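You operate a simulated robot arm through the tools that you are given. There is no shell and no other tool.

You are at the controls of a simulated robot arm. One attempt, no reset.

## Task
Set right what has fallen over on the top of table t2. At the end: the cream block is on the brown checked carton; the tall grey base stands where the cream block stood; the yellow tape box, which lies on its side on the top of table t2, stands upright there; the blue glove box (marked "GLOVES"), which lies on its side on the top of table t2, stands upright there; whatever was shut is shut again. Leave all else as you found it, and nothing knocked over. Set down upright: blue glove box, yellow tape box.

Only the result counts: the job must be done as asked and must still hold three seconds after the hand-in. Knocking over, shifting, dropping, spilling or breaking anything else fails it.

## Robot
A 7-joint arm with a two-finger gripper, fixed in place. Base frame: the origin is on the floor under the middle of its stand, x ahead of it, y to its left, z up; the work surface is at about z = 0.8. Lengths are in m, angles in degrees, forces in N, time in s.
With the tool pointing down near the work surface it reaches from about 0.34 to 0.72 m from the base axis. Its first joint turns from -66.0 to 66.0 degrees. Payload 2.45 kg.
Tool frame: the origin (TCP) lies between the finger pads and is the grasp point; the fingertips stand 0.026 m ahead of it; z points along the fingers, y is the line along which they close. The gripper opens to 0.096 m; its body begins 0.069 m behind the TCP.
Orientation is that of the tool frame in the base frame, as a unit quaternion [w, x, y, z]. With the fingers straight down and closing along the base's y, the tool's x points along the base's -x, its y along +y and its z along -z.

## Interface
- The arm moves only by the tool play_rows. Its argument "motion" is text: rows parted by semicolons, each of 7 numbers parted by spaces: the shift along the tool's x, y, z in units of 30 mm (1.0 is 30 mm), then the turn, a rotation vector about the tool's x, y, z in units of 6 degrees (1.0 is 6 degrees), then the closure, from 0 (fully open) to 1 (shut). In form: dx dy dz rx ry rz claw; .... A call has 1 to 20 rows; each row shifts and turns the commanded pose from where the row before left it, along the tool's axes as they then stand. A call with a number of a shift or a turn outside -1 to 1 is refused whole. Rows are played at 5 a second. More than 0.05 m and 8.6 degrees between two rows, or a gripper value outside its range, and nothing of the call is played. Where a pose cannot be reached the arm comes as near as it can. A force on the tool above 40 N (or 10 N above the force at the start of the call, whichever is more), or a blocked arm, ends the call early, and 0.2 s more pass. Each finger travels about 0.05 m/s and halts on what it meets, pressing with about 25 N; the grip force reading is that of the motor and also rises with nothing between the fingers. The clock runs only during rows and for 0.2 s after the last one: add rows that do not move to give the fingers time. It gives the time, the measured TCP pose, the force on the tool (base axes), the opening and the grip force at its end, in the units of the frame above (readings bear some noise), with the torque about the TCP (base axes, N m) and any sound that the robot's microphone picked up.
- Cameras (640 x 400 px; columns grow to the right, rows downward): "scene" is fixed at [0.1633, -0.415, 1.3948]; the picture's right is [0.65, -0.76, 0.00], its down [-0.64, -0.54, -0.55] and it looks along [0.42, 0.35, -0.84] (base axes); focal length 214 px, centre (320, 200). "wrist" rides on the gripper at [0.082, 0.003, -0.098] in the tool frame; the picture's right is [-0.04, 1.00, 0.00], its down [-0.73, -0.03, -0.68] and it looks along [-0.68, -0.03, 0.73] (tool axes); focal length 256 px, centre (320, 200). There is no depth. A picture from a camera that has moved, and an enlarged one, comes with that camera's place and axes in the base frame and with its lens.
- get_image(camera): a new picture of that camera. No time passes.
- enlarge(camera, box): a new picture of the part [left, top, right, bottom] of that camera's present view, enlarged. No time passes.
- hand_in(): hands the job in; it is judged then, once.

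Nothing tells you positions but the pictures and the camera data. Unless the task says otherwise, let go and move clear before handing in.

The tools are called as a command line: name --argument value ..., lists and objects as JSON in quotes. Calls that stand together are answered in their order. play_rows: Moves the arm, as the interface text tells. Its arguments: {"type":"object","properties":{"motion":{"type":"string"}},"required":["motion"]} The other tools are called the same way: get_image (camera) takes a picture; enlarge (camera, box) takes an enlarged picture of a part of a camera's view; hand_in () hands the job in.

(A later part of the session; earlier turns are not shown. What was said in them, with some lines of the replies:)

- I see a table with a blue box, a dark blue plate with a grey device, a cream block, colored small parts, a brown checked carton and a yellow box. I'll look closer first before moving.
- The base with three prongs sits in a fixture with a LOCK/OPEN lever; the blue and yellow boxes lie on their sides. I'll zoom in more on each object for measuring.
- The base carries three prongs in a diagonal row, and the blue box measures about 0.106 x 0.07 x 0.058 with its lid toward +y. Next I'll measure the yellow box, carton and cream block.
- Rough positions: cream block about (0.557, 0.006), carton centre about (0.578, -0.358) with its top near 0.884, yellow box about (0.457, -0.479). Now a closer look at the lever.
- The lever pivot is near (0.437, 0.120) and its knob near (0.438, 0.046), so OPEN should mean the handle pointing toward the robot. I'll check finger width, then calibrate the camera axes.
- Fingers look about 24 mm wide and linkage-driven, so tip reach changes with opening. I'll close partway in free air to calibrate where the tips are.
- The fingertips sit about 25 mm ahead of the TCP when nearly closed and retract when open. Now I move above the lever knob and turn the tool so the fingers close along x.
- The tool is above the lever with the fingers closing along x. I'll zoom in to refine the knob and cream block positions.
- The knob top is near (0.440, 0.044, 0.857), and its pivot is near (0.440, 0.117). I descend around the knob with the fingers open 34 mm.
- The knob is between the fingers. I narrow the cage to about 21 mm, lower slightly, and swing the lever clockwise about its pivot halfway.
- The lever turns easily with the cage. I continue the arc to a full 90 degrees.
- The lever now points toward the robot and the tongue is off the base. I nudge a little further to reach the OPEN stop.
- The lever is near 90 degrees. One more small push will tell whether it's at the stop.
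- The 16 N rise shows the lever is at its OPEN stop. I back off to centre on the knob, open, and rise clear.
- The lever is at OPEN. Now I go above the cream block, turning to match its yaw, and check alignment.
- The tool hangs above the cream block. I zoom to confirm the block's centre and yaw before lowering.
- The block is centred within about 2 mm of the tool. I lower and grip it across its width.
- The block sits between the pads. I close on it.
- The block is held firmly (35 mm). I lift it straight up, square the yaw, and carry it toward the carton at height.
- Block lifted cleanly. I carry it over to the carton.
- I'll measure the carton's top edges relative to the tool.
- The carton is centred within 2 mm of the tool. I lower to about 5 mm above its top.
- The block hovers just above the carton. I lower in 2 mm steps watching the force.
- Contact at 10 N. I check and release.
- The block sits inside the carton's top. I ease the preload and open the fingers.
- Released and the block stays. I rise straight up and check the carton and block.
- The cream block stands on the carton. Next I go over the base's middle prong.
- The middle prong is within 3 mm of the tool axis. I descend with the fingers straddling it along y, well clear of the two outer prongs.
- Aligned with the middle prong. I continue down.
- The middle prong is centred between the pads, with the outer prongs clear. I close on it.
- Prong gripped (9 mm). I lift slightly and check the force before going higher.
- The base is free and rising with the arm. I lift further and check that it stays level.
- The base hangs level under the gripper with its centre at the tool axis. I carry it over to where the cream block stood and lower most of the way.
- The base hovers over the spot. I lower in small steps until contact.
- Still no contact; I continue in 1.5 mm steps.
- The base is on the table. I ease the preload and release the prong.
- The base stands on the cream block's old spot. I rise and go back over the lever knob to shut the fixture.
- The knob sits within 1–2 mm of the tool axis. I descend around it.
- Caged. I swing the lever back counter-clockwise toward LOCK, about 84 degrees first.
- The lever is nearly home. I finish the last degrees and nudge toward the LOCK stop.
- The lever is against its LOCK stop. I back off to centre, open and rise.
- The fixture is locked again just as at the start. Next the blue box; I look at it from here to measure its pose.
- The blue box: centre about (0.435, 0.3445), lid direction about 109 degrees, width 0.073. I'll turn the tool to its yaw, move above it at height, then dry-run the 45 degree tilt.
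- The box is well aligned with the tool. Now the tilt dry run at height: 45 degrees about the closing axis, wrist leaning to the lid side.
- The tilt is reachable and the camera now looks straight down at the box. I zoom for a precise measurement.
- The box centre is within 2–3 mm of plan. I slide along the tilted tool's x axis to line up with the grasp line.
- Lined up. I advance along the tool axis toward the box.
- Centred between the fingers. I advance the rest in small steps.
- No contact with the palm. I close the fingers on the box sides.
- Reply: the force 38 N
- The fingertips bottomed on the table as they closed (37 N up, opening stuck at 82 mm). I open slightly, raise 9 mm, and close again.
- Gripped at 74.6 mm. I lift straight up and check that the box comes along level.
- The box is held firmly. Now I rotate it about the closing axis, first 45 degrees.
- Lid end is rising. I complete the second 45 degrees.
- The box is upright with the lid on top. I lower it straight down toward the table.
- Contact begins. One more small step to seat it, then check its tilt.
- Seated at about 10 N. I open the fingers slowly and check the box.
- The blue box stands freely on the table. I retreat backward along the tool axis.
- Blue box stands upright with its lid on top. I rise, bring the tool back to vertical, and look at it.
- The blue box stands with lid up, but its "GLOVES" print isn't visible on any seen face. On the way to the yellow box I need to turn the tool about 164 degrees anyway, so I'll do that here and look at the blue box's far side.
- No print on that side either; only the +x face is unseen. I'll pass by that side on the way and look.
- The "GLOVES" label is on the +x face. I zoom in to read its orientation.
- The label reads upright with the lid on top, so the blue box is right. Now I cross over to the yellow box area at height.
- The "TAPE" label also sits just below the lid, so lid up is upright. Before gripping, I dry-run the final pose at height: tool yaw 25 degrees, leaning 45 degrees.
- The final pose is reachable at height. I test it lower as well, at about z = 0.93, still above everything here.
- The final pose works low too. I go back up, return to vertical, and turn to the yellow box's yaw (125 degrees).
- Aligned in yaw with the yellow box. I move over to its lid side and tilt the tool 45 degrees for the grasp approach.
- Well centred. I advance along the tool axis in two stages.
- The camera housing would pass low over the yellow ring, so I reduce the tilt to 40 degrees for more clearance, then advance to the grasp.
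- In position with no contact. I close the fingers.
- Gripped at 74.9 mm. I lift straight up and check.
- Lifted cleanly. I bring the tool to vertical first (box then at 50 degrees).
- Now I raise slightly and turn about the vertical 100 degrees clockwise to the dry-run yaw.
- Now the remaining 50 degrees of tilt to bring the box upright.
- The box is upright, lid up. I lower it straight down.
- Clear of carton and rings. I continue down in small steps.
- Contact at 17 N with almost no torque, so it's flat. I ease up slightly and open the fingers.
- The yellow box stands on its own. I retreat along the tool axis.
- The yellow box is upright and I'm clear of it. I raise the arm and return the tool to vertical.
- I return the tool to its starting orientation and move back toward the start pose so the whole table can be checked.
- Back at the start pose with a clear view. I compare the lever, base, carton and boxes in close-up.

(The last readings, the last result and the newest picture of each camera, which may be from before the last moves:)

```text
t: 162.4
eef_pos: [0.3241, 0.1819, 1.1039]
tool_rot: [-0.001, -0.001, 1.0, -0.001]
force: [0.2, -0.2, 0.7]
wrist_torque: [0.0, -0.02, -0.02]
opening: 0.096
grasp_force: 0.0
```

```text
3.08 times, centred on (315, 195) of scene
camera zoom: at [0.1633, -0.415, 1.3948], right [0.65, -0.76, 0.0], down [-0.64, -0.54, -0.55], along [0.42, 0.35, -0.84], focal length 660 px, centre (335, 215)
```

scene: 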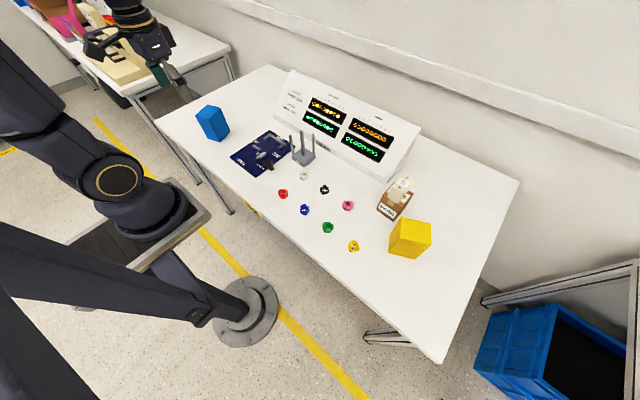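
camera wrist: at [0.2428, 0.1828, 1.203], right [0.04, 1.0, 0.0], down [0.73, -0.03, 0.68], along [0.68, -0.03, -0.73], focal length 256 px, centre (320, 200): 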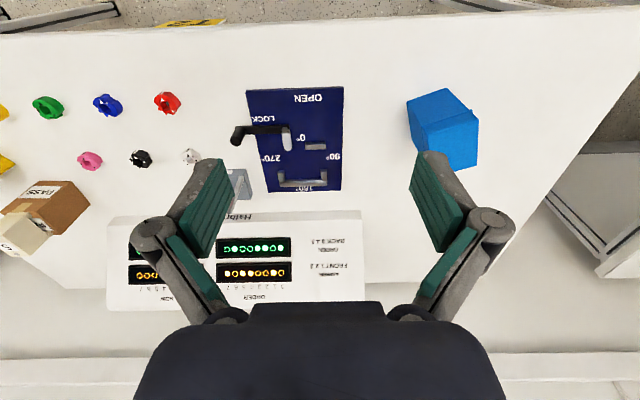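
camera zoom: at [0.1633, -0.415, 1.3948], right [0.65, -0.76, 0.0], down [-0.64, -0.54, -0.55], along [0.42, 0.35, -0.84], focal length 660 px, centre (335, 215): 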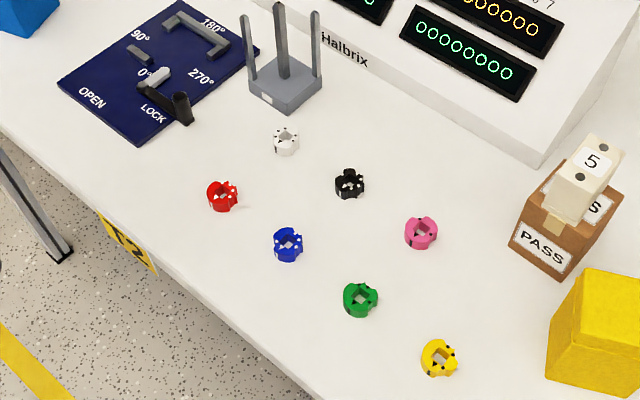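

The cream block is on the carton and the grey base stands on its old spot. The lever is back at LOCK, both boxes stand upright with lids up, and the rings and panel look untouched. I hand in.

hand_in

```text
The job is handed in.
```

I've handed the job in, and the final pictures show everything placed as asked. The hand-in only confirmed receipt, so I don't know yet how it was judged.

- **Cream block:** it stands on top of the brown carton, and the carton stayed where it was.
- **Grey base:** it stands upright where the cream block stood, to within a few millimetres by my measurements.
- **Fixture lever:** I turned it to OPEN to free the base, then back to LOCK. In the close-up it matches its starting position.
- **Blue glove box:** it stands upright, lid up, close to where it lay. The "GLOVES" label reads right way up.
- **Yellow tape box:** it stands upright, lid up. To stand it up I moved it a few centimetres toward the carton and turned it, so it doesn't face quite the same way.

The rings and the panel look unchanged. The arm has let go and is back at its starting pose.
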